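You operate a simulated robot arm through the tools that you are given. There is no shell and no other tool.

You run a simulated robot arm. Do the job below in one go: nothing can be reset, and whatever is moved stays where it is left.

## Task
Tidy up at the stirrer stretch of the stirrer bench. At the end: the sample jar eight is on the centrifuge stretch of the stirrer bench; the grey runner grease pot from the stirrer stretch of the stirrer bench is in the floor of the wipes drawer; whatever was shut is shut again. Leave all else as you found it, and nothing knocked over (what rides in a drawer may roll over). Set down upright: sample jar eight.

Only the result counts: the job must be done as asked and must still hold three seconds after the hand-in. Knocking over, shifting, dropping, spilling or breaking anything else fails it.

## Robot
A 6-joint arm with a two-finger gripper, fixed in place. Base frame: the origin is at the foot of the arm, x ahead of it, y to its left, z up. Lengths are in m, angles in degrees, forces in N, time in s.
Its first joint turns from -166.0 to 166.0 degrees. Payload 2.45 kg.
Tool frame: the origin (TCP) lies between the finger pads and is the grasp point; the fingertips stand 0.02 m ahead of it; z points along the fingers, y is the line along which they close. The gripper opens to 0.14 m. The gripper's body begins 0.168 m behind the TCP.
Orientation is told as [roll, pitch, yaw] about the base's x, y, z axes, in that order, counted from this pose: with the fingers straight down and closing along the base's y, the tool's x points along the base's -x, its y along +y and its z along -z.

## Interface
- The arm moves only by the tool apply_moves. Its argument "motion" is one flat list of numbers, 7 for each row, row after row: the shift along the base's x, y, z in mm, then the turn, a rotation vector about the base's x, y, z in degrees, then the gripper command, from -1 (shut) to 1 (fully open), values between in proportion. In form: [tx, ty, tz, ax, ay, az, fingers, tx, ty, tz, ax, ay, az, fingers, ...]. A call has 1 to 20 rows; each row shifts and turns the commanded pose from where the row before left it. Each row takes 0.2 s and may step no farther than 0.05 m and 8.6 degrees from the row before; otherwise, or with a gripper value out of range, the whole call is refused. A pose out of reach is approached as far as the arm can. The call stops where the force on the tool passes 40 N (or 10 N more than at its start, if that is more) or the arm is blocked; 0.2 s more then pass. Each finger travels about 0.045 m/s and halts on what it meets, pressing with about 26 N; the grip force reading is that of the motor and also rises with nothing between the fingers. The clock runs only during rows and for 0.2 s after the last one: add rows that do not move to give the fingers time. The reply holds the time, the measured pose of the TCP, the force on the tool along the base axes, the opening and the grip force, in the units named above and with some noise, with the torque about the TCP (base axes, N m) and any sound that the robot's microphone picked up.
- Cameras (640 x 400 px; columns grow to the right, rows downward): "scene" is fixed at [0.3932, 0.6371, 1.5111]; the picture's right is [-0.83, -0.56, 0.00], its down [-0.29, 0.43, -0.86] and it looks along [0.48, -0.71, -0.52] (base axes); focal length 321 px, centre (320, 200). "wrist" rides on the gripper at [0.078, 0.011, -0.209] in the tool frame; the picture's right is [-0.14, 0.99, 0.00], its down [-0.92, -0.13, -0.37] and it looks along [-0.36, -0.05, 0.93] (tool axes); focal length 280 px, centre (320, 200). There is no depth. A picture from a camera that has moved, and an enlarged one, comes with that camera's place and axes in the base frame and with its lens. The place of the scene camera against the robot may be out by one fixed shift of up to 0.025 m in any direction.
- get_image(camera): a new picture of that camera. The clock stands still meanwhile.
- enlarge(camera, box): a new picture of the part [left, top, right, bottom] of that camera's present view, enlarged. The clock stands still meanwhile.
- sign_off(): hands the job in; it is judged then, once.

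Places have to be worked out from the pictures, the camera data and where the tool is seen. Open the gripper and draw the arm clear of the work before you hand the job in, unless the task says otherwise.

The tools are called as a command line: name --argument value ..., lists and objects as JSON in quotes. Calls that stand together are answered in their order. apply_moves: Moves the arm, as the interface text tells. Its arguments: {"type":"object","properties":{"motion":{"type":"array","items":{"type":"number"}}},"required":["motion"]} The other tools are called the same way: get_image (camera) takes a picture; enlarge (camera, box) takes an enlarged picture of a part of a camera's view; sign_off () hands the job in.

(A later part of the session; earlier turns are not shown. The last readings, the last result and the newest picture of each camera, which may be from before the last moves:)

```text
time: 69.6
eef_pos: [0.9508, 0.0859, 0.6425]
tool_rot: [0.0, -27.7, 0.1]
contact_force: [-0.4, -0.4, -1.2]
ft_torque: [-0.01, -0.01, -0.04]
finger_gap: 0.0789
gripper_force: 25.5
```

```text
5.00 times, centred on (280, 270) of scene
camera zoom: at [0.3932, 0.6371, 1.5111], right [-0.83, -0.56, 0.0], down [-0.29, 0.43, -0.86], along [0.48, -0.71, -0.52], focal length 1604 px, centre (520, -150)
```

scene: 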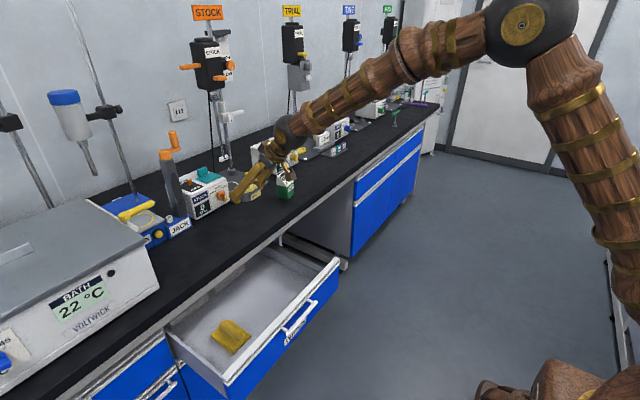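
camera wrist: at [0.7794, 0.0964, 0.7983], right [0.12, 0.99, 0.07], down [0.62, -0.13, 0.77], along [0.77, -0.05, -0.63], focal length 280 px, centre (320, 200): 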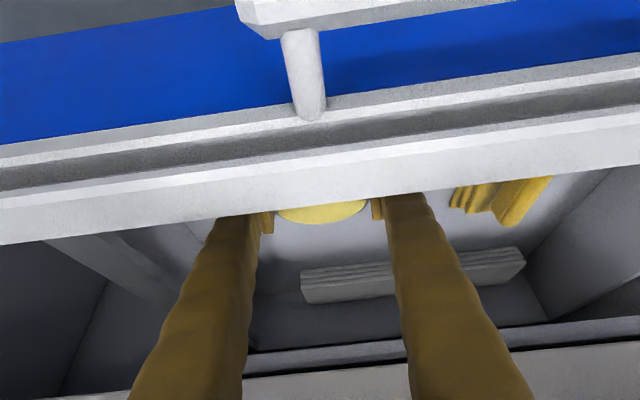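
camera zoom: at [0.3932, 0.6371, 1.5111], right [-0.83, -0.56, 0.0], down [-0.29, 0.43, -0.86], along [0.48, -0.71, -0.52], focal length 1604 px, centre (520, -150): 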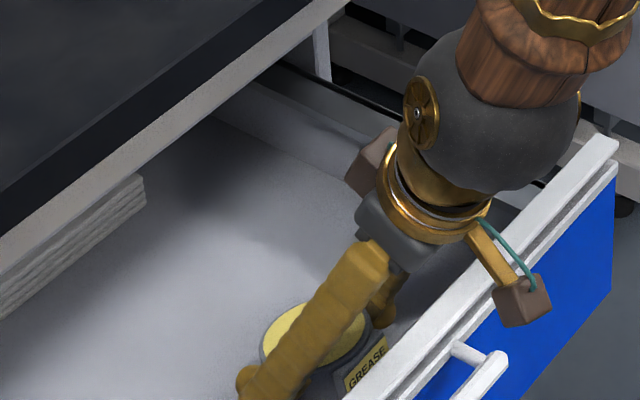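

apply_moves --motion '[0, 0, -3, 0, 0.3, 0, -1, 0, 0, -3, 0, 0.3, 0, -1, 0, 0, -3, 0, 0.3, 0, -1, 0, 0, -3, 0, 0.3, 0, -1]'

get_image --camera "wrist"

enlarge --camera "scene" --box '[230, 230, 330, 310]'

```text
time: 70.6
eef_pos: [0.9502, 0.0857, 0.6315]
tool_rot: [0.0, -26.5, 0.1]
contact_force: [-0.4, 5.2, 18.6]
ft_torque: [0.02, -0.81, 0.21]
finger_gap: 0.0793
gripper_force: 26.2
```

```text
taken
camera wrist: at [0.7868, 0.0961, 0.7828], right [0.12, 0.99, 0.06], down [0.66, -0.13, 0.74], along [0.74, -0.05, -0.67], focal length 280 px, centre (320, 200)
```

wrist: 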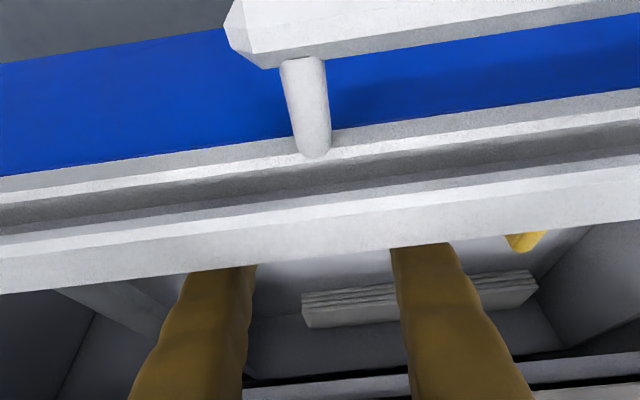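

```text
5.00 times, centred on (280, 270) of scene
camera zoom: at [0.3932, 0.6371, 1.5111], right [-0.83, -0.56, 0.0], down [-0.29, 0.43, -0.86], along [0.48, -0.71, -0.52], focal length 1604 px, centre (520, -150)
```

zoom: 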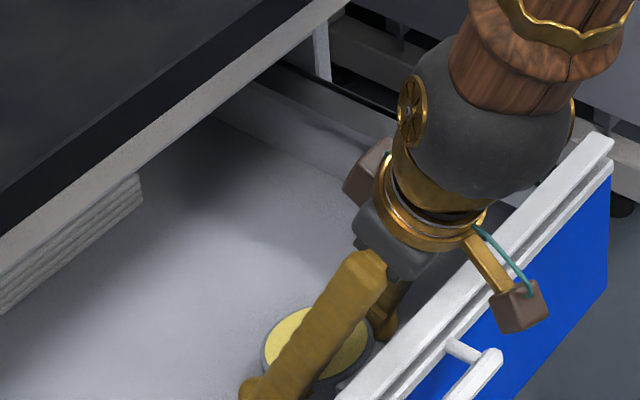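

Contact with the floor (18.6 N up, at the pot's far edge), so the drawer floor is at z≈0.594. I'll open a little to let the pot settle, then open further.

apply_moves --motion '[0, 0, 0, 0, 0, 0, 0.18, 0, 0, 0, 0, 0, 0, 0.22, 0, 0, 0, 0, 0, 0, 0.43, 0, 0, 0, 0, 0, 0, 0.43, 0, 0, 0, 0, 0, 0, 0.43]'

enlarge --camera "scene" --box '[230, 230, 330, 310]'

```text
time: 71.8
eef_pos: [0.9494, 0.0858, 0.6303]
tool_rot: [0.0, -26.5, 0.1]
contact_force: [0.6, -0.5, 0.1]
ft_torque: [0.0, 0.02, -0.01]
finger_gap: 0.1002
gripper_force: 0.0
```

```text
5.00 times, centred on (280, 270) of scene
camera zoom: at [0.3932, 0.6371, 1.5111], right [-0.83, -0.56, 0.0], down [-0.29, 0.43, -0.86], along [0.48, -0.71, -0.52], focal length 1604 px, centre (520, -150)
```

zoom: 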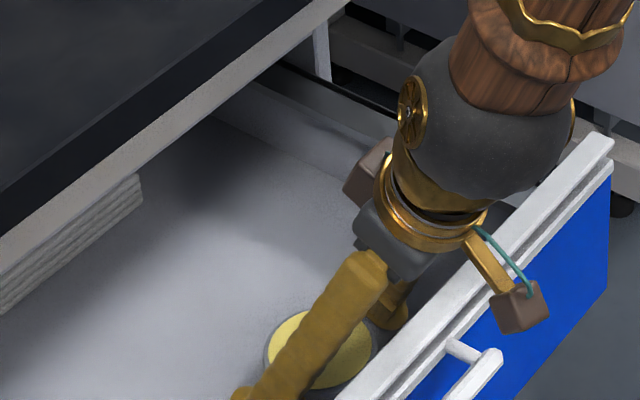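

The pot rests free. I'll lift the fingers straight up out of the drawer.

apply_moves --motion '[0, 0, 10, 0, 0, 0, 0.43, 0, 0, 20, 0, 0, 0, 0.43, 0, 0, 30, 0, 0, 0, 0.43, 0, 0, 30, 0, 0, 0, 0.43, 0, 0, 30, 0, 0, 0, 0.43, 0, 0, 30, 0, 0, 0, 0.43, 0, 0, 30, 0, 0, 0, 0.43, 0, 0, 30, 0, 0, 0, 0.43, 0, 0, 30, 0, 0, 0, 0.43, 0, 0, 30, 0, 0, 0, 0.43]'

get_image --camera "wrist"

get_image --camera "scene"

```text
time: 74.0
eef_pos: [0.9469, 0.0854, 0.9014]
tool_rot: [0.2, -26.5, 0.1]
contact_force: [-0.9, -0.1, -1.2]
ft_torque: [0.0, -0.02, -0.02]
finger_gap: 0.1002
gripper_force: 0.1
```

```text
taken
camera wrist: at [0.7856, 0.0953, 1.0527], right [0.12, 0.99, 0.06], down [0.66, -0.13, 0.74], along [0.74, -0.05, -0.67], focal length 280 px, centre (320, 200)
```

wrist: 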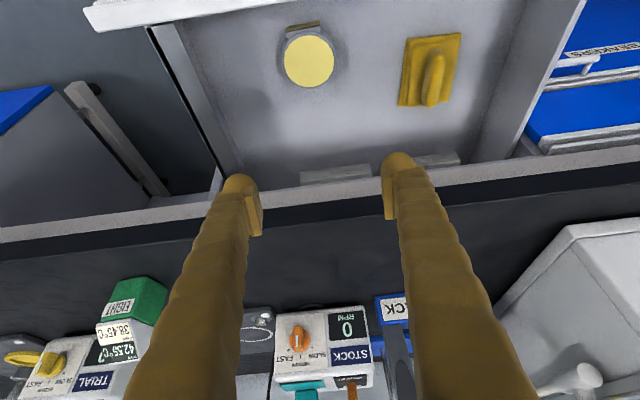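

```text
taken
```

scene: 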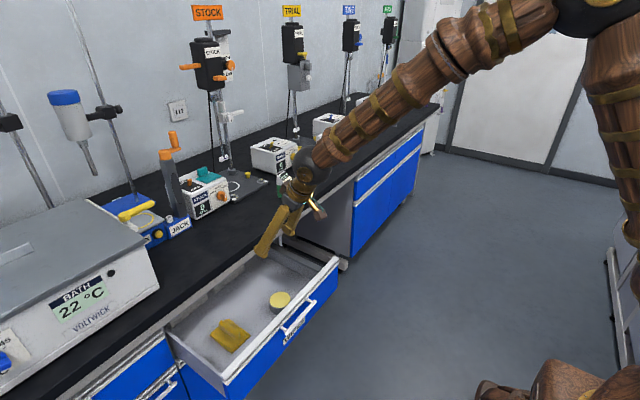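

The pot stands upright on the drawer floor. To shut the drawer I'll back off over the aisle, close the fingers, drop down in front of the panel beside the handle (y≈0.045), and push.

apply_moves --motion '[-20, -5, 20, 0, 0, 0, 0, -40, -7, 10, 0, 0, 0, -0.5, -40, -7, 0, 0, 0, 0, -1, -40, -7, 0, 0, 0, 0, -1, -40, -7, 0, 0, 0, 0, -1, -40, -7, 0, 0, 0, 0, -1]'

apply_moves --motion '[0, 0, -35, 0, 0, 0, -1, 0, 0, -35, 0, 0, 0, -1, 0, 0, -35, 0, 0, 0, -1, 0, 0, -35, 0, 0, 0, -1, 0, 0, -30, 0, 0, 0, -1, 0, 0, -30, 0, 0, 0, -1, 0, 0, -20, 0, 0, 0, -1, 0, 0, 0, 0, 0, 0, -1]'

get_image --camera "wrist"

get_image --camera "scene"

```text
time: 75.4
eef_pos: [0.7298, 0.0466, 0.9287]
tool_rot: [0.1, -26.5, 0.1]
contact_force: [0.2, -1.1, 0.0]
ft_torque: [0.0, -0.02, 0.0]
finger_gap: 0.0003
gripper_force: 17.1
```

```text
time: 77.2
eef_pos: [0.7293, 0.0466, 0.7413]
tool_rot: [0.0, -26.3, -1.2]
contact_force: [-0.4, 0.6, 0.9]
ft_torque: [-0.13, 0.05, -0.04]
finger_gap: 0.0
gripper_force: 26.1
out of reach, approached as far as the arm can: row 3, 4, 5, 7
```

```text
taken
camera wrist: at [0.5667, 0.061, 0.8926], right [0.14, 0.99, 0.06], down [0.66, -0.14, 0.74], along [0.74, -0.07, -0.67], focal length 280 px, centre (320, 200)
```

wrist: 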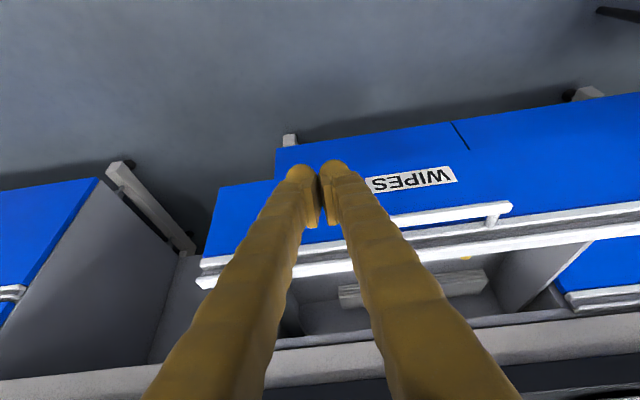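

```text
taken
```

scene: 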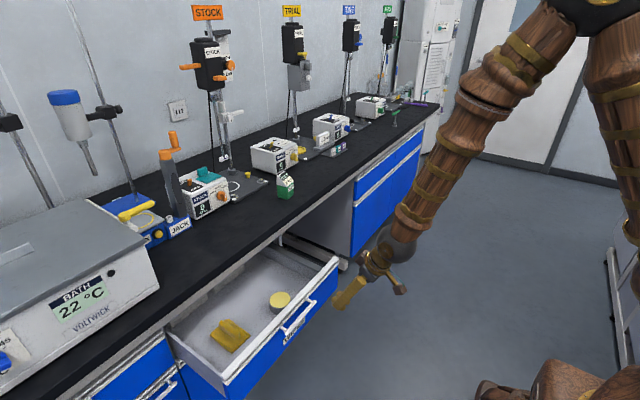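

apply_moves --motion '[0, 0, 0, 0, 0, 0, -1, 0, 0, 0, 0, 0, 0, -1]'

```text
time: 77.8
eef_pos: [0.7288, 0.047, 0.7408]
tool_rot: [-0.4, -26.4, 0.1]
contact_force: [0.4, 0.7, 0.1]
ft_torque: [-0.01, -0.01, -0.02]
finger_gap: 0.0
gripper_force: 25.9
```

The arm holds at z≈0.74. I'll make the tool a little steeper and lower another ~25 mm so the tips meet the blue panel rather than its top rail.

apply_moves --motion '[0, 0, 0, 0, 4, 0, -1, 0, 0, -8, 0, 3, 0, -1, 0, 0, -8, 0, 2, 0, -1, 0, 0, -8, 0, 1, 0, -1, 0, 0, 0, 0, 0, 0, -1]'

```text
time: 79.0
eef_pos: [0.7291, 0.0408, 0.7299]
tool_rot: [-0.9, -20.6, 0.1]
contact_force: [-0.4, 0.1, 0.3]
ft_torque: [-0.03, 0.01, 0.01]
finger_gap: 0.0002
gripper_force: 25.9
out of reach, approached as far as the arm can: row 2, 3
```

Contact height will be about z≈0.718, just below the panel's top, which is fine. I'll advance toward the panel.

apply_moves --motion '[18, 0, 0, 0, 0, 0, -1, 18, 0, -3, 0, 0, 0, -1, 18, 0, -3, 0, 0, 0, -1, 10, 0, -3, 0, 0, 0, -1]'

get_image --camera "wrist"

enlarge --camera "scene" --box '[240, 230, 400, 340]'

```text
time: 80.0
eef_pos: [0.7935, 0.0425, 0.7215]
tool_rot: [-1.1, -20.6, 0.0]
contact_force: [0.1, 0.7, 0.7]
ft_torque: [-0.01, -0.02, 0.0]
finger_gap: 0.0
gripper_force: 25.7
```

```text
taken
camera wrist: at [0.6477, 0.0563, 0.889], right [0.13, 0.99, 0.03], down [0.73, -0.12, 0.67], along [0.67, -0.07, -0.74], focal length 280 px, centre (320, 200)
```

wrist: 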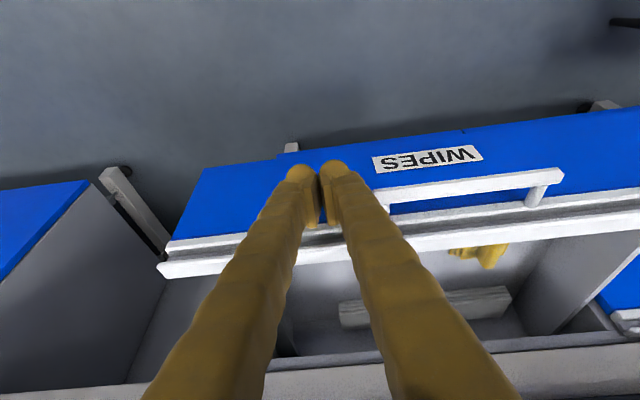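

```text
3.64 times, centred on (320, 285) of scene
camera zoom: at [0.3932, 0.6371, 1.5111], right [-0.83, -0.56, 0.0], down [-0.29, 0.43, -0.86], along [0.48, -0.71, -0.52], focal length 1167 px, centre (320, -109)
```

zoom: 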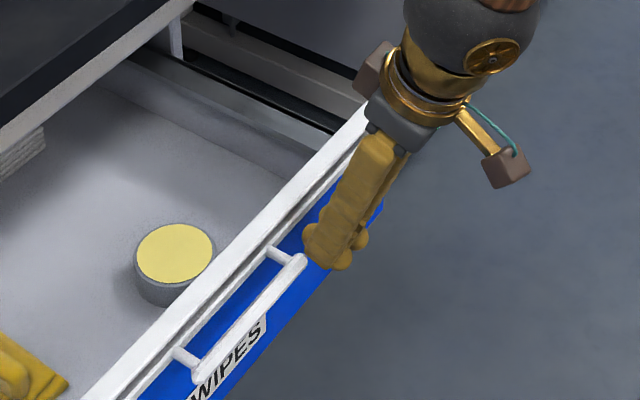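

The fingertips are just in front of the panel, beside the handle's end. I'll push in +x gently.

apply_moves --motion '[8, -2, -2, 0, 0, 0, -1, 8, 0, -2, 0, 0, 0, -1, 8, 0, -1, 0, 0, 0, -1, 8, 0, 0, 0, 0, 0, -1, 8, 0, 0, 0, 0, 0, -1]'

get_image --camera "wrist"

```text
time: 81.2
eef_pos: [0.8324, 0.0395, 0.7159]
tool_rot: [-1.0, -20.6, 0.1]
contact_force: [0.0, 0.8, -0.7]
ft_torque: [-0.04, -0.03, 0.0]
finger_gap: 0.0002
gripper_force: 26.2
```

```text
taken
camera wrist: at [0.6871, 0.0542, 0.8847], right [0.13, 0.99, 0.03], down [0.73, -0.12, 0.67], along [0.67, -0.07, -0.74], focal length 280 px, centre (320, 200)
```

wrist: 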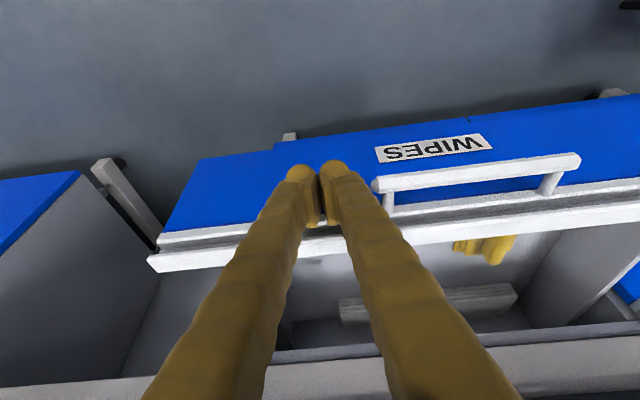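

enlarge --camera "scene" --box '[160, 220, 360, 345]'

apply_moves --motion '[8, 0, 0, 0, 0, 0, -1, 8, 0, 0, 0, 0, 0, -1, 8, 0, 0, 0, 0, 0, -1, 8, 0, 0, 0, 0, 0, -1]'

enlarge --camera "scene" --box '[160, 220, 360, 345]'

```text
3.20 times, centred on (260, 282) of scene
camera zoom: at [0.3932, 0.6371, 1.5111], right [-0.83, -0.56, 0.0], down [-0.29, 0.43, -0.86], along [0.48, -0.71, -0.52], focal length 1027 px, centre (512, -64)
```

zoom: 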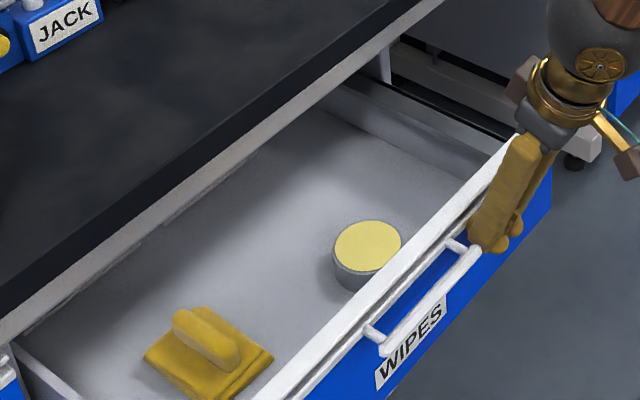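

```text
time: 82.2
eef_pos: [0.8656, 0.0394, 0.7163]
tool_rot: [-0.9, -20.6, 0.1]
contact_force: [0.4, 0.1, 0.0]
ft_torque: [0.0, -0.02, -0.02]
finger_gap: 0.0
gripper_force: 26.0
```

```text
3.20 times, centred on (260, 282) of scene
camera zoom: at [0.3932, 0.6371, 1.5111], right [-0.83, -0.56, 0.0], down [-0.29, 0.43, -0.86], along [0.48, -0.71, -0.52], focal length 1027 px, centre (512, -64)
```

zoom: 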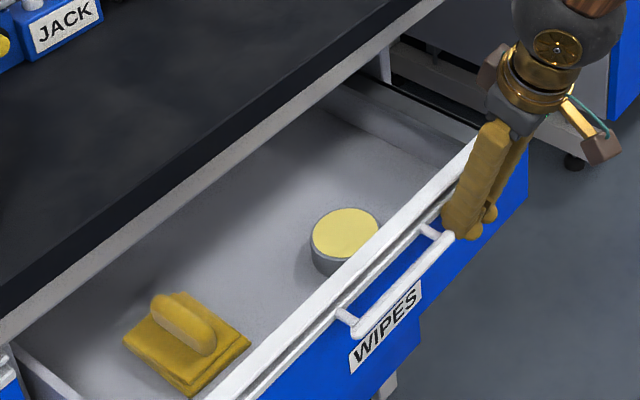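

The drawer slides freely with the fingers. I'll keep pushing, gradually tilting the tool forward so the fingers clear the counter edge at the end.

apply_moves --motion '[10, 0, 0, 0, 0, 0, -1, 10, 0, 0, 0, 0, 0, -1, 10, 0, 0, 0, 0, 0, -1, 10, 0, 0, 0, 0, 0, -1, 10, 0, 0, 0, -1, 0, -1, 10, 0, 0, 0, -1, 0, -1, 10, 0, 0, 0, -1, 0, -1, 10, 0, 0, 0, -1, 0, -1]'

enlarge --camera "scene" --box '[160, 200, 360, 325]'

```text
time: 84.0
eef_pos: [0.9459, 0.0404, 0.716]
tool_rot: [-1.0, -24.5, 0.0]
contact_force: [-0.2, 0.0, -0.5]
ft_torque: [0.01, 0.01, 0.01]
finger_gap: 0.0
gripper_force: 25.7
```

```text
3.20 times, centred on (260, 262) of scene
camera zoom: at [0.3932, 0.6371, 1.5111], right [-0.83, -0.56, 0.0], down [-0.29, 0.43, -0.86], along [0.48, -0.71, -0.52], focal length 1027 px, centre (512, 0)
```

zoom: 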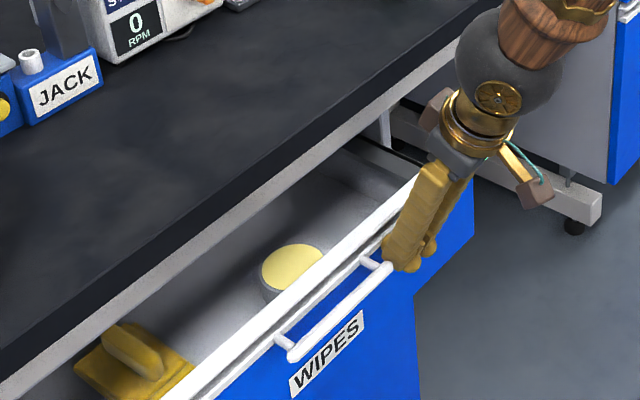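

apply_moves --motion '[10, 0, -1, 0, -2, 0, -1, 10, 0, -1, 0, -2, 0, -1, 10, 0, -1, 0, -2, 0, -1, 10, 0, -1, 0, -2, 0, -1, 10, 0, -1, 0, -2, 0, -1, 10, 0, -1, 0, -2, 0, -1, 10, 0, 0, 0, -2, 0, -1]'

enlarge --camera "scene" --box '[160, 200, 360, 325]'

get_image --camera "wrist"

```text
time: 85.6
eef_pos: [0.9722, 0.0249, 0.7114]
tool_rot: [-3.4, -31.5, 0.2]
contact_force: [-0.6, 0.7, -0.2]
ft_torque: [-0.02, 0.0, 0.02]
finger_gap: 0.0
gripper_force: 25.6
out of reach, approached as far as the arm can: row 2, 3, 4, 5, 6, 7
```

```text
3.20 times, centred on (260, 262) of scene
camera zoom: at [0.3932, 0.6371, 1.5111], right [-0.83, -0.56, 0.0], down [-0.29, 0.43, -0.86], along [0.48, -0.71, -0.52], focal length 1027 px, centre (512, 0)
```

zoom: 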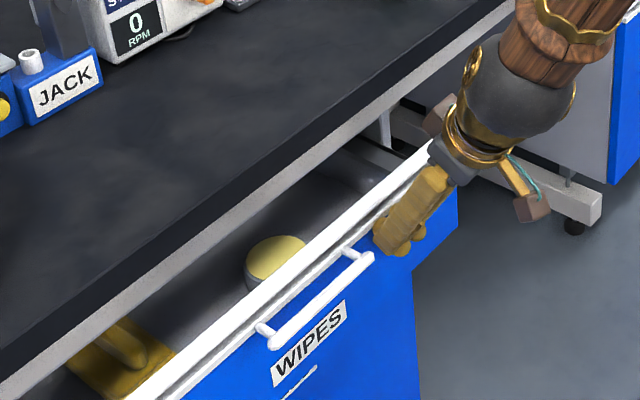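

```text
taken
camera wrist: at [0.7968, 0.0476, 0.8486], right [0.15, 0.99, 0.02], down [0.59, -0.1, 0.8], along [0.79, -0.1, -0.6], focal length 280 px, centre (320, 200)
```

wrist: 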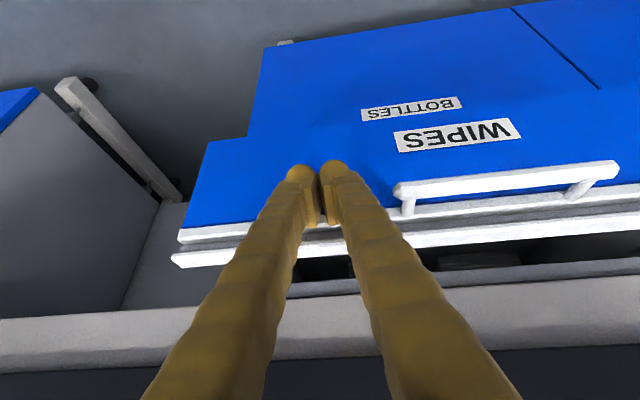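

Tilting forward is limited at this height. I'll return to a steeper tool (pitch ≈ −26°), undo the excess commanded x, and lower slightly, which keeps the fingers clear of the counter edge.

apply_moves --motion '[-20, 0, 0, 0, 6, 0, -1, -24, 0, 0, 0, 6, 0, -1, 0, 0, 0, 0, 0, 0, -1, 0, 0, 0, 0, 0, 0, -1]'

```text
time: 86.6
eef_pos: [0.9549, 0.0163, 0.7127]
tool_rot: [-5.1, -26.6, 0.2]
contact_force: [0.4, 0.4, -0.8]
ft_torque: [-0.02, 0.0, 0.0]
finger_gap: 0.0
gripper_force: 25.8
out of reach, approached as far as the arm can: row 1, 2
```

apply_moves --motion '[0, 6, -3, 2.3, 0, 1.1, -1, 0, 6, -3, 2.3, 0, 1.1, -1, 0, 6, -3, 0, 0, 0, -1, 0, 0, 0, 0, 0, 0, -1]'

```text
time: 87.6
eef_pos: [0.9526, 0.03, 0.7066]
tool_rot: [0.2, -26.8, 0.0]
contact_force: [0.4, 0.2, -0.5]
ft_torque: [-0.06, 0.0, -0.01]
finger_gap: 0.0
gripper_force: 26.3
out of reach, approached as far as the arm can: row 2
```

Orientation is clean again. Continuing the push with pitch eased to about −24°.

apply_moves --motion '[5, 0, 0, 0, 1.5, 0, -1, 10, 0, 0, 0, 1.5, 0, -1, 10, 0, 0, 0, 0, 0, -1, 10, 0, 0, 0, 0, 0, -1, 10, 0, 0, 0, 0, 0, -1]'

get_image --camera "wrist"

enlarge --camera "scene" --box '[180, 200, 340, 300]'

```text
time: 88.8
eef_pos: [0.9974, 0.0326, 0.7055]
tool_rot: [0.2, -23.8, 0.0]
contact_force: [0.2, 1.0, 0.8]
ft_torque: [0.01, -0.01, -0.03]
finger_gap: 0.0
gripper_force: 29.0
```

```text
taken
camera wrist: at [0.8427, 0.0419, 0.8647], right [0.13, 0.99, 0.06], down [0.69, -0.13, 0.71], along [0.71, -0.05, -0.7], focal length 280 px, centre (320, 200)
```

wrist: 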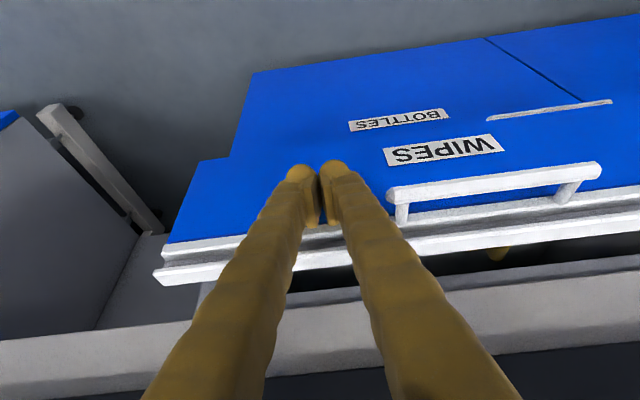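

```text
4.00 times, centred on (260, 250) of scene
camera zoom: at [0.3932, 0.6371, 1.5111], right [-0.83, -0.56, 0.0], down [-0.29, 0.43, -0.86], along [0.48, -0.71, -0.52], focal length 1283 px, centre (560, 0)
```

zoom: 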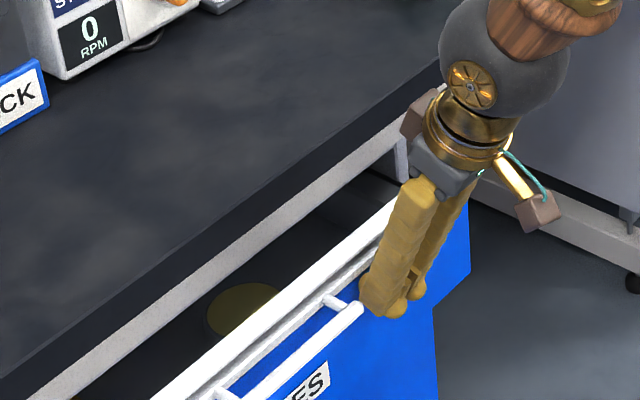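

About 5 cm remain. Continuing the push in small steps.

apply_moves --motion '[8, 0, 0, 0, 0, 0, -1, 8, 0, 0, 0, 0, 0, -1, 8, 0, 0, 0, 0, 0, -1, 8, 0, 0, 0, 0, 0, -1]'

enlarge --camera "scene" --box '[180, 200, 340, 300]'

get_image --camera "wrist"

```text
time: 89.8
eef_pos: [1.0301, 0.0315, 0.7046]
tool_rot: [0.1, -23.7, 0.0]
contact_force: [-0.2, -0.3, 0.0]
ft_torque: [0.02, 0.02, -0.02]
finger_gap: 0.0
gripper_force: 29.0
```

```text
4.00 times, centred on (260, 250) of scene
camera zoom: at [0.3932, 0.6371, 1.5111], right [-0.83, -0.56, 0.0], down [-0.29, 0.43, -0.86], along [0.48, -0.71, -0.52], focal length 1283 px, centre (560, 0)
```

zoom: 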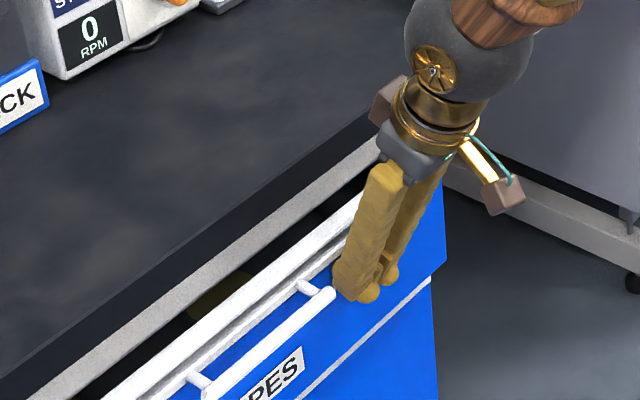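

```text
taken
camera wrist: at [0.8756, 0.0413, 0.8646], right [0.13, 0.99, 0.06], down [0.69, -0.13, 0.71], along [0.71, -0.05, -0.7], focal length 280 px, centre (320, 200)
```

wrist: 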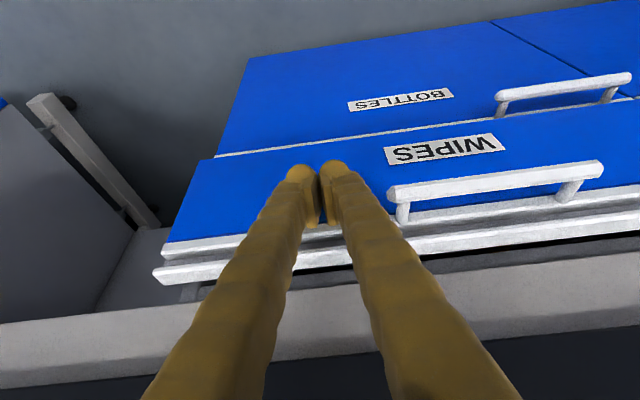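

apply_moves --motion '[6, 0, 0, 0, 0, 0, -1, 6, 0, 0, 0, 0, 0, -1, 5, 0, 0, 0, 0, 0, -1, 5, 0, 0, 0, 0, 0, -1]'

enlarge --camera "scene" --box '[180, 200, 340, 300]'

get_image --camera "wrist"

```text
time: 90.8
eef_pos: [1.0521, 0.0291, 0.7046]
tool_rot: [0.1, -23.6, -0.1]
contact_force: [-0.2, -0.3, 0.6]
ft_torque: [0.01, 0.0, -0.03]
finger_gap: 0.0
gripper_force: 29.8
```

```text
4.00 times, centred on (260, 250) of scene
camera zoom: at [0.3932, 0.6371, 1.5111], right [-0.83, -0.56, 0.0], down [-0.29, 0.43, -0.86], along [0.48, -0.71, -0.52], focal length 1283 px, centre (560, 0)
```

zoom: 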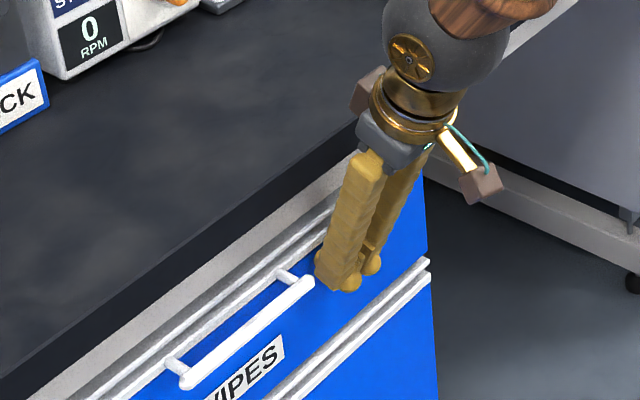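

```text
taken
camera wrist: at [0.8977, 0.0404, 0.8649], right [0.13, 0.99, 0.06], down [0.69, -0.13, 0.71], along [0.71, -0.05, -0.7], focal length 280 px, centre (320, 200)
```

wrist: 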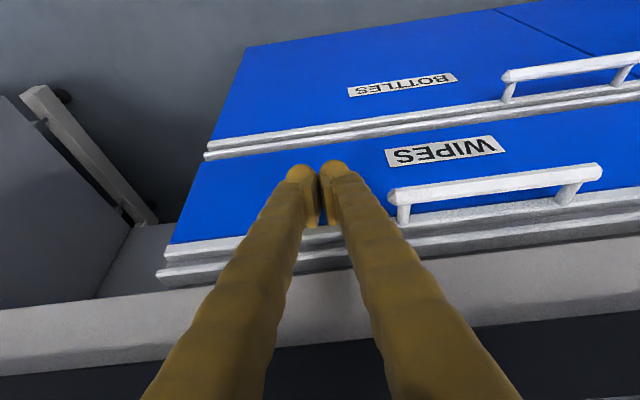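

Almost shut. I'll push a few mm more until resistance appears.

apply_moves --motion '[4, 0, 0, 0, 0, 0, -1, 4, 0, 0, 0, 0, 0, -1, 4, 0, 0, 0, 0, 0, -1]'

```text
time: 91.4
eef_pos: [1.0554, 0.031, 0.7033]
tool_rot: [0.1, -23.3, 0.1]
contact_force: [-4.0, 0.7, 0.5]
ft_torque: [0.05, 0.01, 0.02]
finger_gap: 0.0058
gripper_force: 29.5
stopped in row 2: the force on the tool passed its limit at 55 N (the readings are from after the stop); the commanded pose is now the measured one
```

There was a hard stop at 55 N, so the drawer is against its end. I'll back away and check that it stays flush.

apply_moves --motion '[-10, 0, 0, 0, 0, 0, -1, -20, 0, 0, 0, 0, 0, -1, -30, 0, 10, 0, 0, 0, -1, -30, 0, 20, 0, 0, 0, -1, -30, 0, 30, 0, 0, 0, -1, -20, 0, 40, 0, 0, 0, -1, 0, 0, 40, 0, 0, 0, -1, 0, 0, 40, 0, 0, 0, -1]'

enlarge --camera "scene" --box '[100, 200, 340, 350]'

get_image --camera "wrist"

```text
time: 93.2
eef_pos: [0.9173, 0.0287, 0.8859]
tool_rot: [0.2, -23.5, 0.1]
contact_force: [-0.6, -0.1, -0.4]
ft_torque: [-0.01, -0.03, 0.01]
finger_gap: 0.0
gripper_force: 29.0
```

```text
2.67 times, centred on (220, 275) of scene
camera zoom: at [0.3932, 0.6371, 1.5111], right [-0.83, -0.56, 0.0], down [-0.29, 0.43, -0.86], along [0.48, -0.71, -0.52], focal length 856 px, centre (587, 0)
```

zoom: 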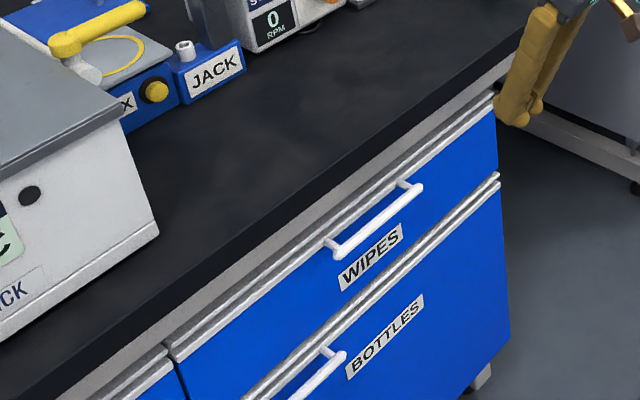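

```text
taken
camera wrist: at [0.7628, 0.0398, 1.0464], right [0.13, 0.99, 0.06], down [0.7, -0.13, 0.7], along [0.7, -0.05, -0.71], focal length 280 px, centre (320, 200)
```

wrist: 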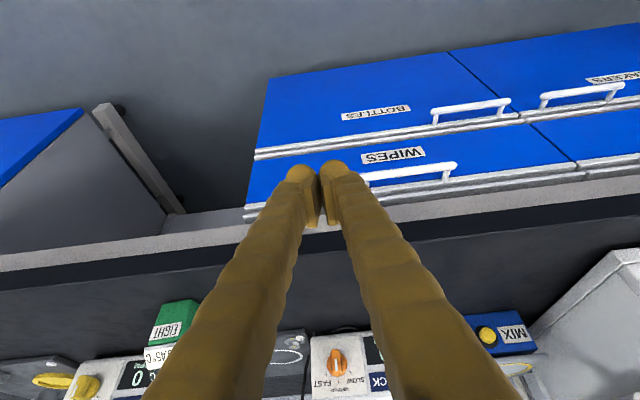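

enlarge --camera "wrist" --box '[500, 130, 640, 220]'

enlarge --camera "scene" --box '[140, 290, 220, 380]'

```text
4.44 times, centred on (570, 175) of wrist
camera zoom: at [0.7628, 0.0398, 1.0464], right [0.13, 0.99, 0.06], down [0.7, -0.13, 0.7], along [0.7, -0.05, -0.71], focal length 1246 px, centre (-791, 311)
```

zoom: 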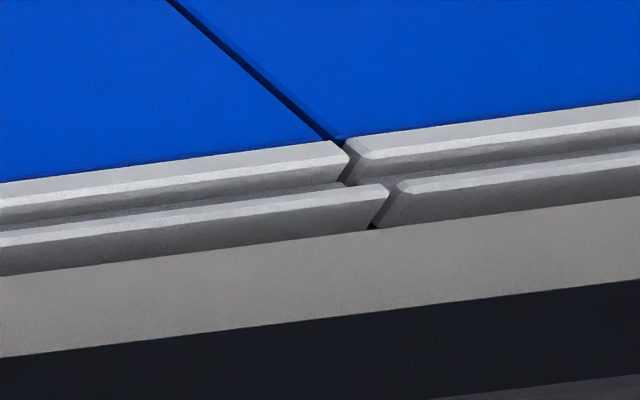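

```text
4.44 times, centred on (180, 335) of scene
camera zoom: at [0.3932, 0.6371, 1.5111], right [-0.83, -0.56, 0.0], down [-0.29, 0.43, -0.86], along [0.48, -0.71, -0.52], focal length 1426 px, centre (942, -400)
```

zoom: 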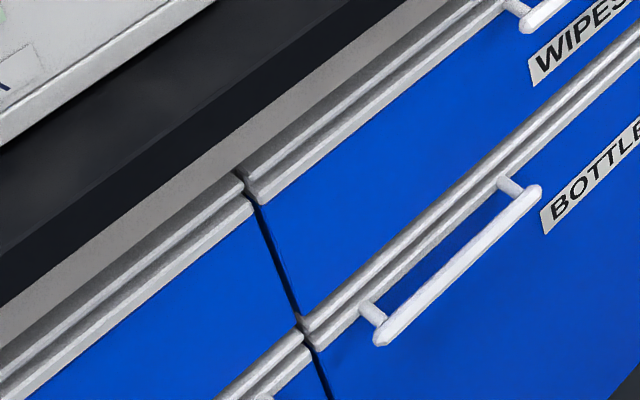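

The drawer rails are collinear with the neighbouring drawer, so it's shut. Now the jar, centred at about (1.147,-0.203) with yaw ~8° and base z≈0.846. I'll raise the arm and bring the tool to a shallow tilt (~20° below horizontal) in front of it, fingers at ~90 mm.

apply_moves --motion '[-10, -30, 45, 0, 0, 0, -0.5, -10, -30, 45, 0, 0, 0, 0.286, -10, -30, 45, 0, 0, 0, 0.286, 18, -26, 0, 0, -7.75, 0, 0.286, 18, -26, 0, 0, -7.75, 0, 0.286, 18, -26, 0, 0, -7.75, 0, 0.286, 18, -26, 0, 0, -7.75, 0, 0.286, 18, -26, 0, 0, -7.75, 0, 0.286, 18, -26, 0, 0, -7.75, 0, 0.286, 0, 0, 0, 0, 0, 4, 0.286, 0, 0, 0, 0, 0, 4, 0.286, 0, 0, 0, 0, 0, 0, 0.286]'

get_image --camera "wrist"

get_image --camera "scene"

```text
refused: row 1 steps farther than a row can; nothing moved
```

```text
taken
camera wrist: at [0.7628, 0.0398, 1.0464], right [0.13, 0.99, 0.06], down [0.7, -0.13, 0.7], along [0.7, -0.05, -0.71], focal length 280 px, centre (320, 200)
```

wrist: 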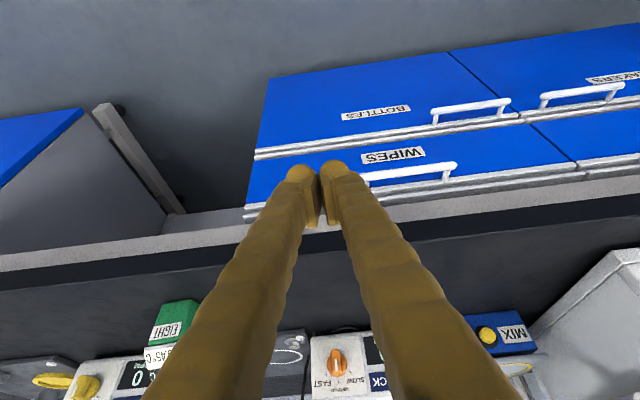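

```text
taken
```

scene: 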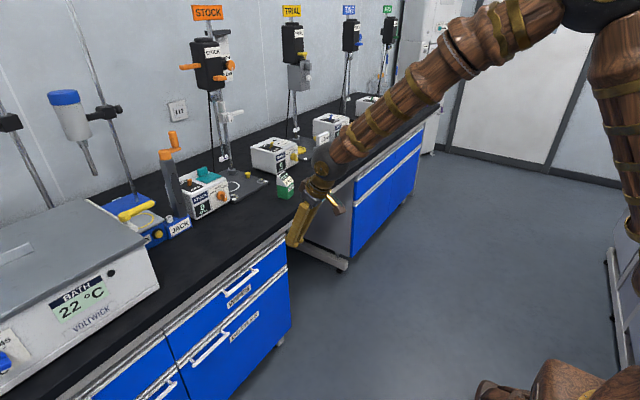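

The first row exceeded the 50 mm step and nothing moved. I'll resend with smaller steps.

apply_moves --motion '[-8, -20, 40, 0, 0, 0, -0.5, -8, -20, 40, 0, 0, 0, 0.286, -8, -20, 40, 0, 0, 0, 0.286, 0, -25, 20, 0, 0, 0, 0.286, 18, -27, 0, 0, -7.75, 0, 0.286, 18, -27, 0, 0, -7.75, 0, 0.286, 18, -27, 0, 0, -7.75, 0, 0.286, 18, -27, 0, 0, -7.75, 0, 0.286, 18, -27, 0, 0, -7.75, 0, 0.286, 18, -27, 0, 0, -7.75, 0, 0.286, 0, 0, 0, 0, 0, 4, 0.286, 0, 0, 0, 0, 0, 4, 0.286, 0, 0, 0, 0, 0, 0, 0.286]'

get_image --camera "wrist"

get_image --camera "scene"

```text
time: 96.0
eef_pos: [0.9902, -0.194, 1.0218]
tool_rot: [1.8, -66.3, 7.6]
contact_force: [0.2, 0.7, 0.0]
ft_torque: [0.03, 0.0, 0.02]
finger_gap: 0.0899
gripper_force: 0.1
out of reach, approached as far as the arm can: row 7, 8
```

```text
taken
camera wrist: at [0.7693, -0.2187, 1.0351], right [-0.1, 0.98, 0.14], down [0.06, -0.13, 0.99], along [0.99, 0.11, -0.04], focal length 280 px, centre (320, 200)
```

wrist: 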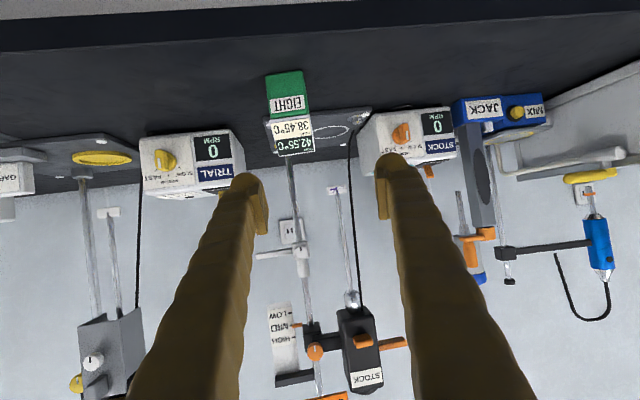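

```text
taken
```

scene: 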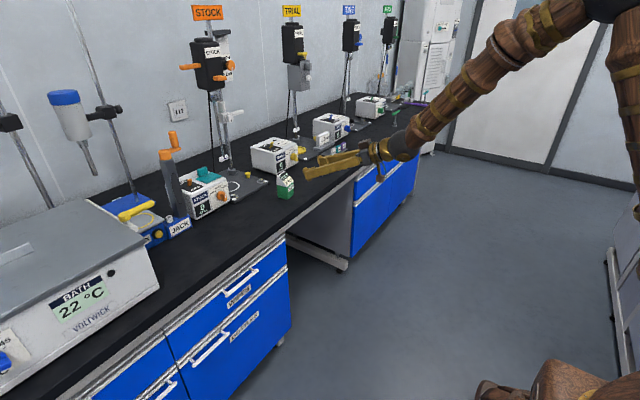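

Reached pitch ≈ −66° and yaw ≈ 7.6°. I'll zoom in to check the jar's alignment with the fingers.

enlarge --camera "wrist" --box '[220, 50, 380, 170]'

```text
3.33 times, centred on (300, 110) of wrist
camera zoom: at [0.7693, -0.2187, 1.0351], right [-0.1, 0.98, 0.14], down [0.06, -0.13, 0.99], along [0.99, 0.11, -0.04], focal length 935 px, centre (387, 500)
```

zoom: 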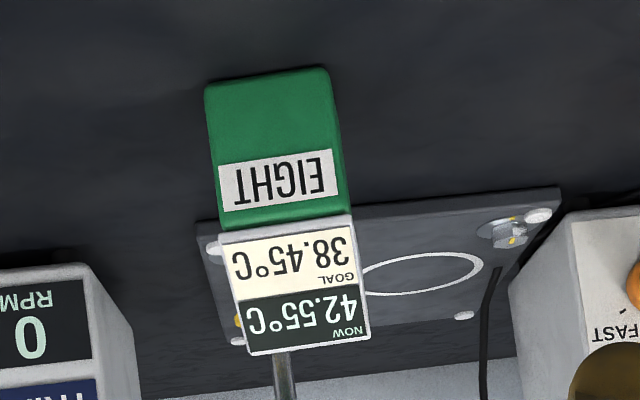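

Jar base front edge runs from (1.136,-0.227) to (1.130,-0.178), so its centre is about (1.155,-0.200) with yaw ≈ 7°. I'll move to a pregrasp ~95 mm short along the tool axis and trim the orientation.

apply_moves --motion '[12, -4, -20, 0, -1, -0.5, 0.286, 13, -4, -20, 0, -1, -0.5, 0.286, 13, -4, -20, 0, -1, -0.5, 0.286, 13, -4, -20, -0.2, -0.7, 0, 0.286, 12, -4, -20, 0, 0, 0, 0.286, 0, 0, 0, 0, 0, 0, 0.286]'

get_image --camera "wrist"

enlarge --camera "scene" --box '[220, 140, 380, 240]'

```text
time: 97.4
eef_pos: [1.0523, -0.2116, 0.9215]
tool_rot: [-0.1, -69.8, 7.9]
contact_force: [-0.5, -0.1, 0.6]
ft_torque: [0.0, -0.02, 0.02]
finger_gap: 0.09
gripper_force: 0.1
```

```text
taken
camera wrist: at [0.83, -0.2318, 0.9195], right [-0.09, 0.99, 0.13], down [-0.01, -0.13, 0.99], along [1.0, 0.09, 0.02], focal length 280 px, centre (320, 200)
```

wrist: 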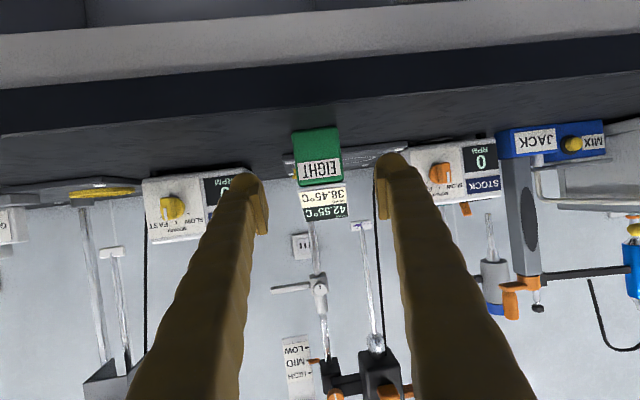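

```text
4.00 times, centred on (300, 190) of scene
camera zoom: at [0.3932, 0.6371, 1.5111], right [-0.83, -0.56, 0.0], down [-0.29, 0.43, -0.86], along [0.48, -0.71, -0.52], focal length 1283 px, centre (400, 240)
```

zoom: 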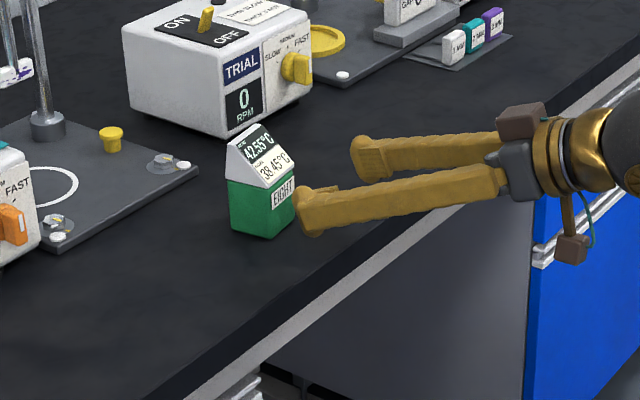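

The jar is centred between the fingers. Advancing along the tool axis.

apply_moves --motion '[23, 2.7, -8.4, 0, 0, 0, 0.286, 23, 2.7, -8.4, 0, 0, 0, 0.286, 23, 2.7, -8.4, 0, 0, 0, 0.286, 20, 2.5, -7, 0, 0, 0, 0.286]'

get_image --camera "wrist"

enlarge --camera "scene" --box '[240, 150, 340, 220]'

```text
time: 98.4
eef_pos: [1.1424, -0.2024, 0.8907]
tool_rot: [0.0, -69.8, 8.0]
contact_force: [0.2, -0.1, -0.7]
ft_torque: [-0.02, 0.03, -0.02]
finger_gap: 0.0899
gripper_force: 0.0
```

```text
taken
camera wrist: at [0.9209, -0.222, 0.8897], right [-0.09, 0.99, 0.13], down [-0.01, -0.13, 0.99], along [1.0, 0.09, 0.02], focal length 280 px, centre (320, 200)
```

wrist: 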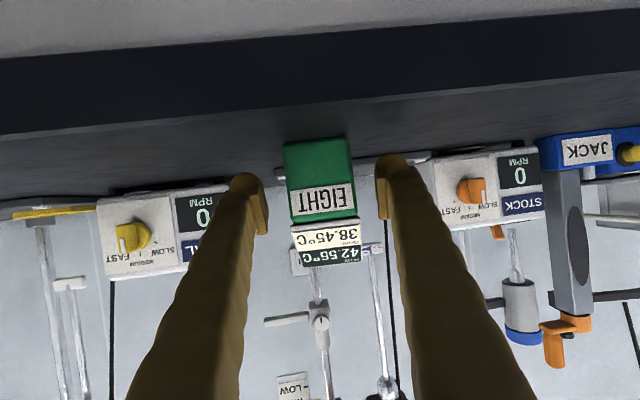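

```text
5.71 times, centred on (290, 185) of scene
camera zoom: at [0.3932, 0.6371, 1.5111], right [-0.83, -0.56, 0.0], down [-0.29, 0.43, -0.86], along [0.48, -0.71, -0.52], focal length 1833 px, centre (491, 286)
```

zoom: 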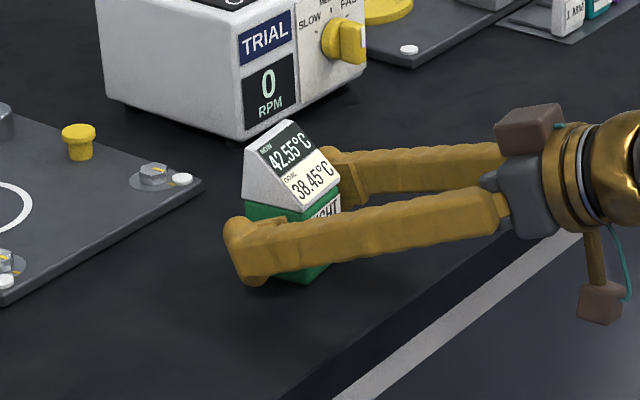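

Fingers straddle the jar evenly. Closing.

apply_moves --motion '[0, 0, 0, 0, 0, 0, -0.2, 0, 0, 0, 0, 0, 0, -0.4, 0, 0, 0, 0, 0, 0, -0.5, 0, 0, 0, 0, 0, 0, -0.5]'

get_image --camera "wrist"

```text
time: 99.4
eef_pos: [1.1429, -0.2029, 0.8914]
tool_rot: [-0.1, -69.8, 7.8]
contact_force: [1.4, 0.4, 0.6]
ft_torque: [-0.03, 0.0, 0.02]
finger_gap: 0.053
gripper_force: 26.3
```

```text
taken
camera wrist: at [0.9206, -0.2218, 0.8894], right [-0.09, 0.99, 0.13], down [-0.01, -0.13, 0.99], along [1.0, 0.09, 0.02], focal length 280 px, centre (320, 200)
```

wrist: 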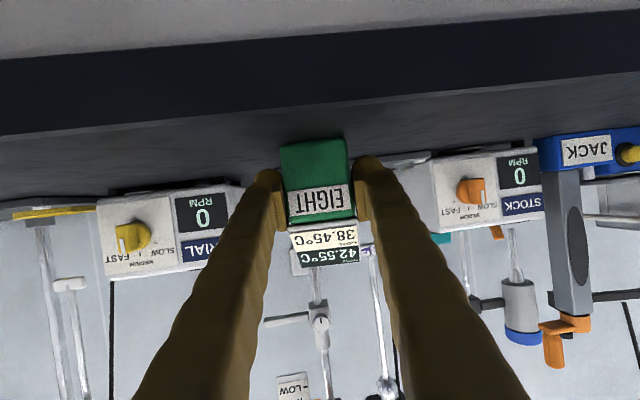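

Jar gripped at 53 mm. Lifting straight up gently.

apply_moves --motion '[0, 0, 8, 0, 0, 0, -1, 0, 0, 15, 0, 0, 0, -1, 0, 0, 25, 0, 0, 0, -1, 0, 0, 30, 0, 0, 0, -1, 0, 0, 30, 0, 0, 0, -1]'

get_image --camera "wrist"

get_image --camera "scene"

```text
time: 100.6
eef_pos: [1.1433, -0.2003, 0.9988]
tool_rot: [-0.1, -69.7, 8.0]
contact_force: [0.3, -0.3, -3.0]
ft_torque: [-0.03, -0.01, 0.02]
finger_gap: 0.0531
gripper_force: 26.3
```

```text
taken
camera wrist: at [0.9216, -0.2211, 0.9973], right [-0.09, 0.99, 0.13], down [-0.01, -0.13, 0.99], along [1.0, 0.09, 0.02], focal length 280 px, centre (320, 200)
```

wrist: 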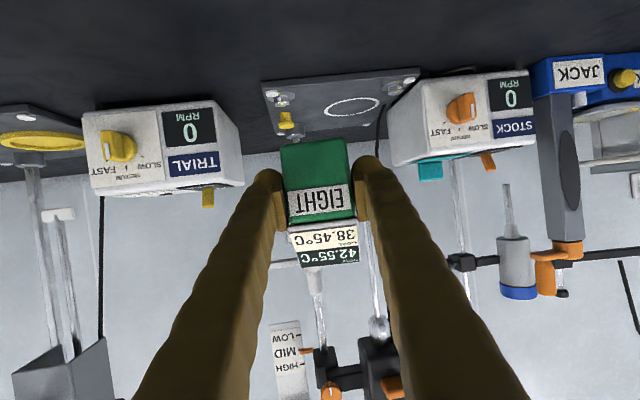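

```text
taken
```

scene: 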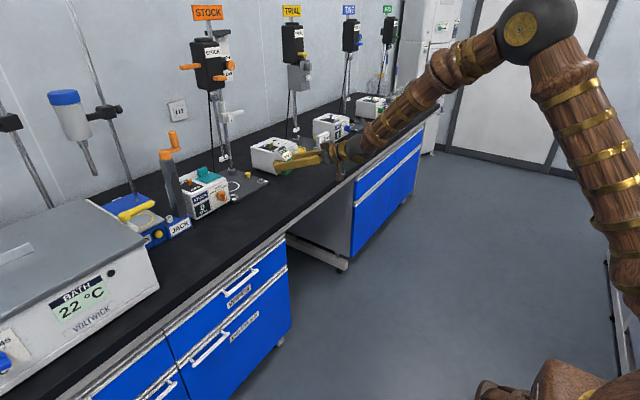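

Secure hold. I'll bring the jar back to x≈1.05 above the counter edge, then carry it along +y while squaring the yaw to 0.

apply_moves --motion '[-20, 0, 5, 0, 0, 0, -1, -30, 5, 5, 0, 0, 0, -1, -25, 15, 5, 0, 0, 0, -1, -18, 30, 0, 0, 0, -0.5, -1, 0, 40, 0, 0, 0, -0.5, -1, 0, 40, 0, 0, 0, -0.5, -1, 0, 40, 0, 0, 0, -0.5, -1, 0, 40, 0, 0, 0, -0.5, -1, 0, 40, 0, 0, 0, -0.5, -1, 0, 40, 0, 0, 0, -0.5, -1, 0, 40, 0, 0, 0, -0.5, -1, 0, 40, 0, 0, 0, -0.5, -1, 0, 40, 0, 0, 0, -0.5, -1, 0, 40, 0, 0, 0, -0.5, -1, 0, 20, 0, 0, 0, 0, -1]'

get_image --camera "wrist"

get_image --camera "scene"

```text
time: 103.8
eef_pos: [1.0508, 0.0189, 1.0162]
tool_rot: [2.5, -69.2, 4.9]
contact_force: [0.0, 0.8, -3.4]
ft_torque: [0.0, 0.03, -0.02]
finger_gap: 0.0527
gripper_force: 26.0
out of reach, approached as far as the arm can: row 8, 9, 10, 11, 12, 13, 14, 15
```

```text
taken
camera wrist: at [0.8284, 0.0016, 1.0178], right [-0.08, 0.99, 0.14], down [0.0, -0.14, 0.99], along [1.0, 0.08, 0.01], focal length 280 px, centre (320, 200)
```

wrist: 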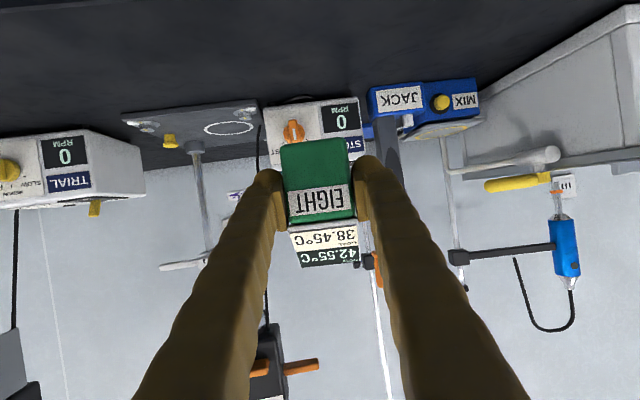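

```text
taken
```

scene: 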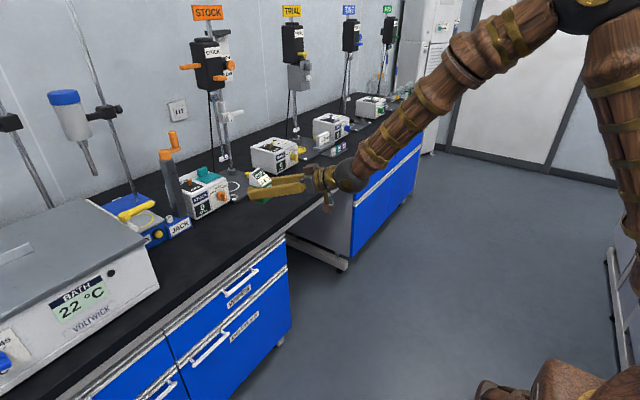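

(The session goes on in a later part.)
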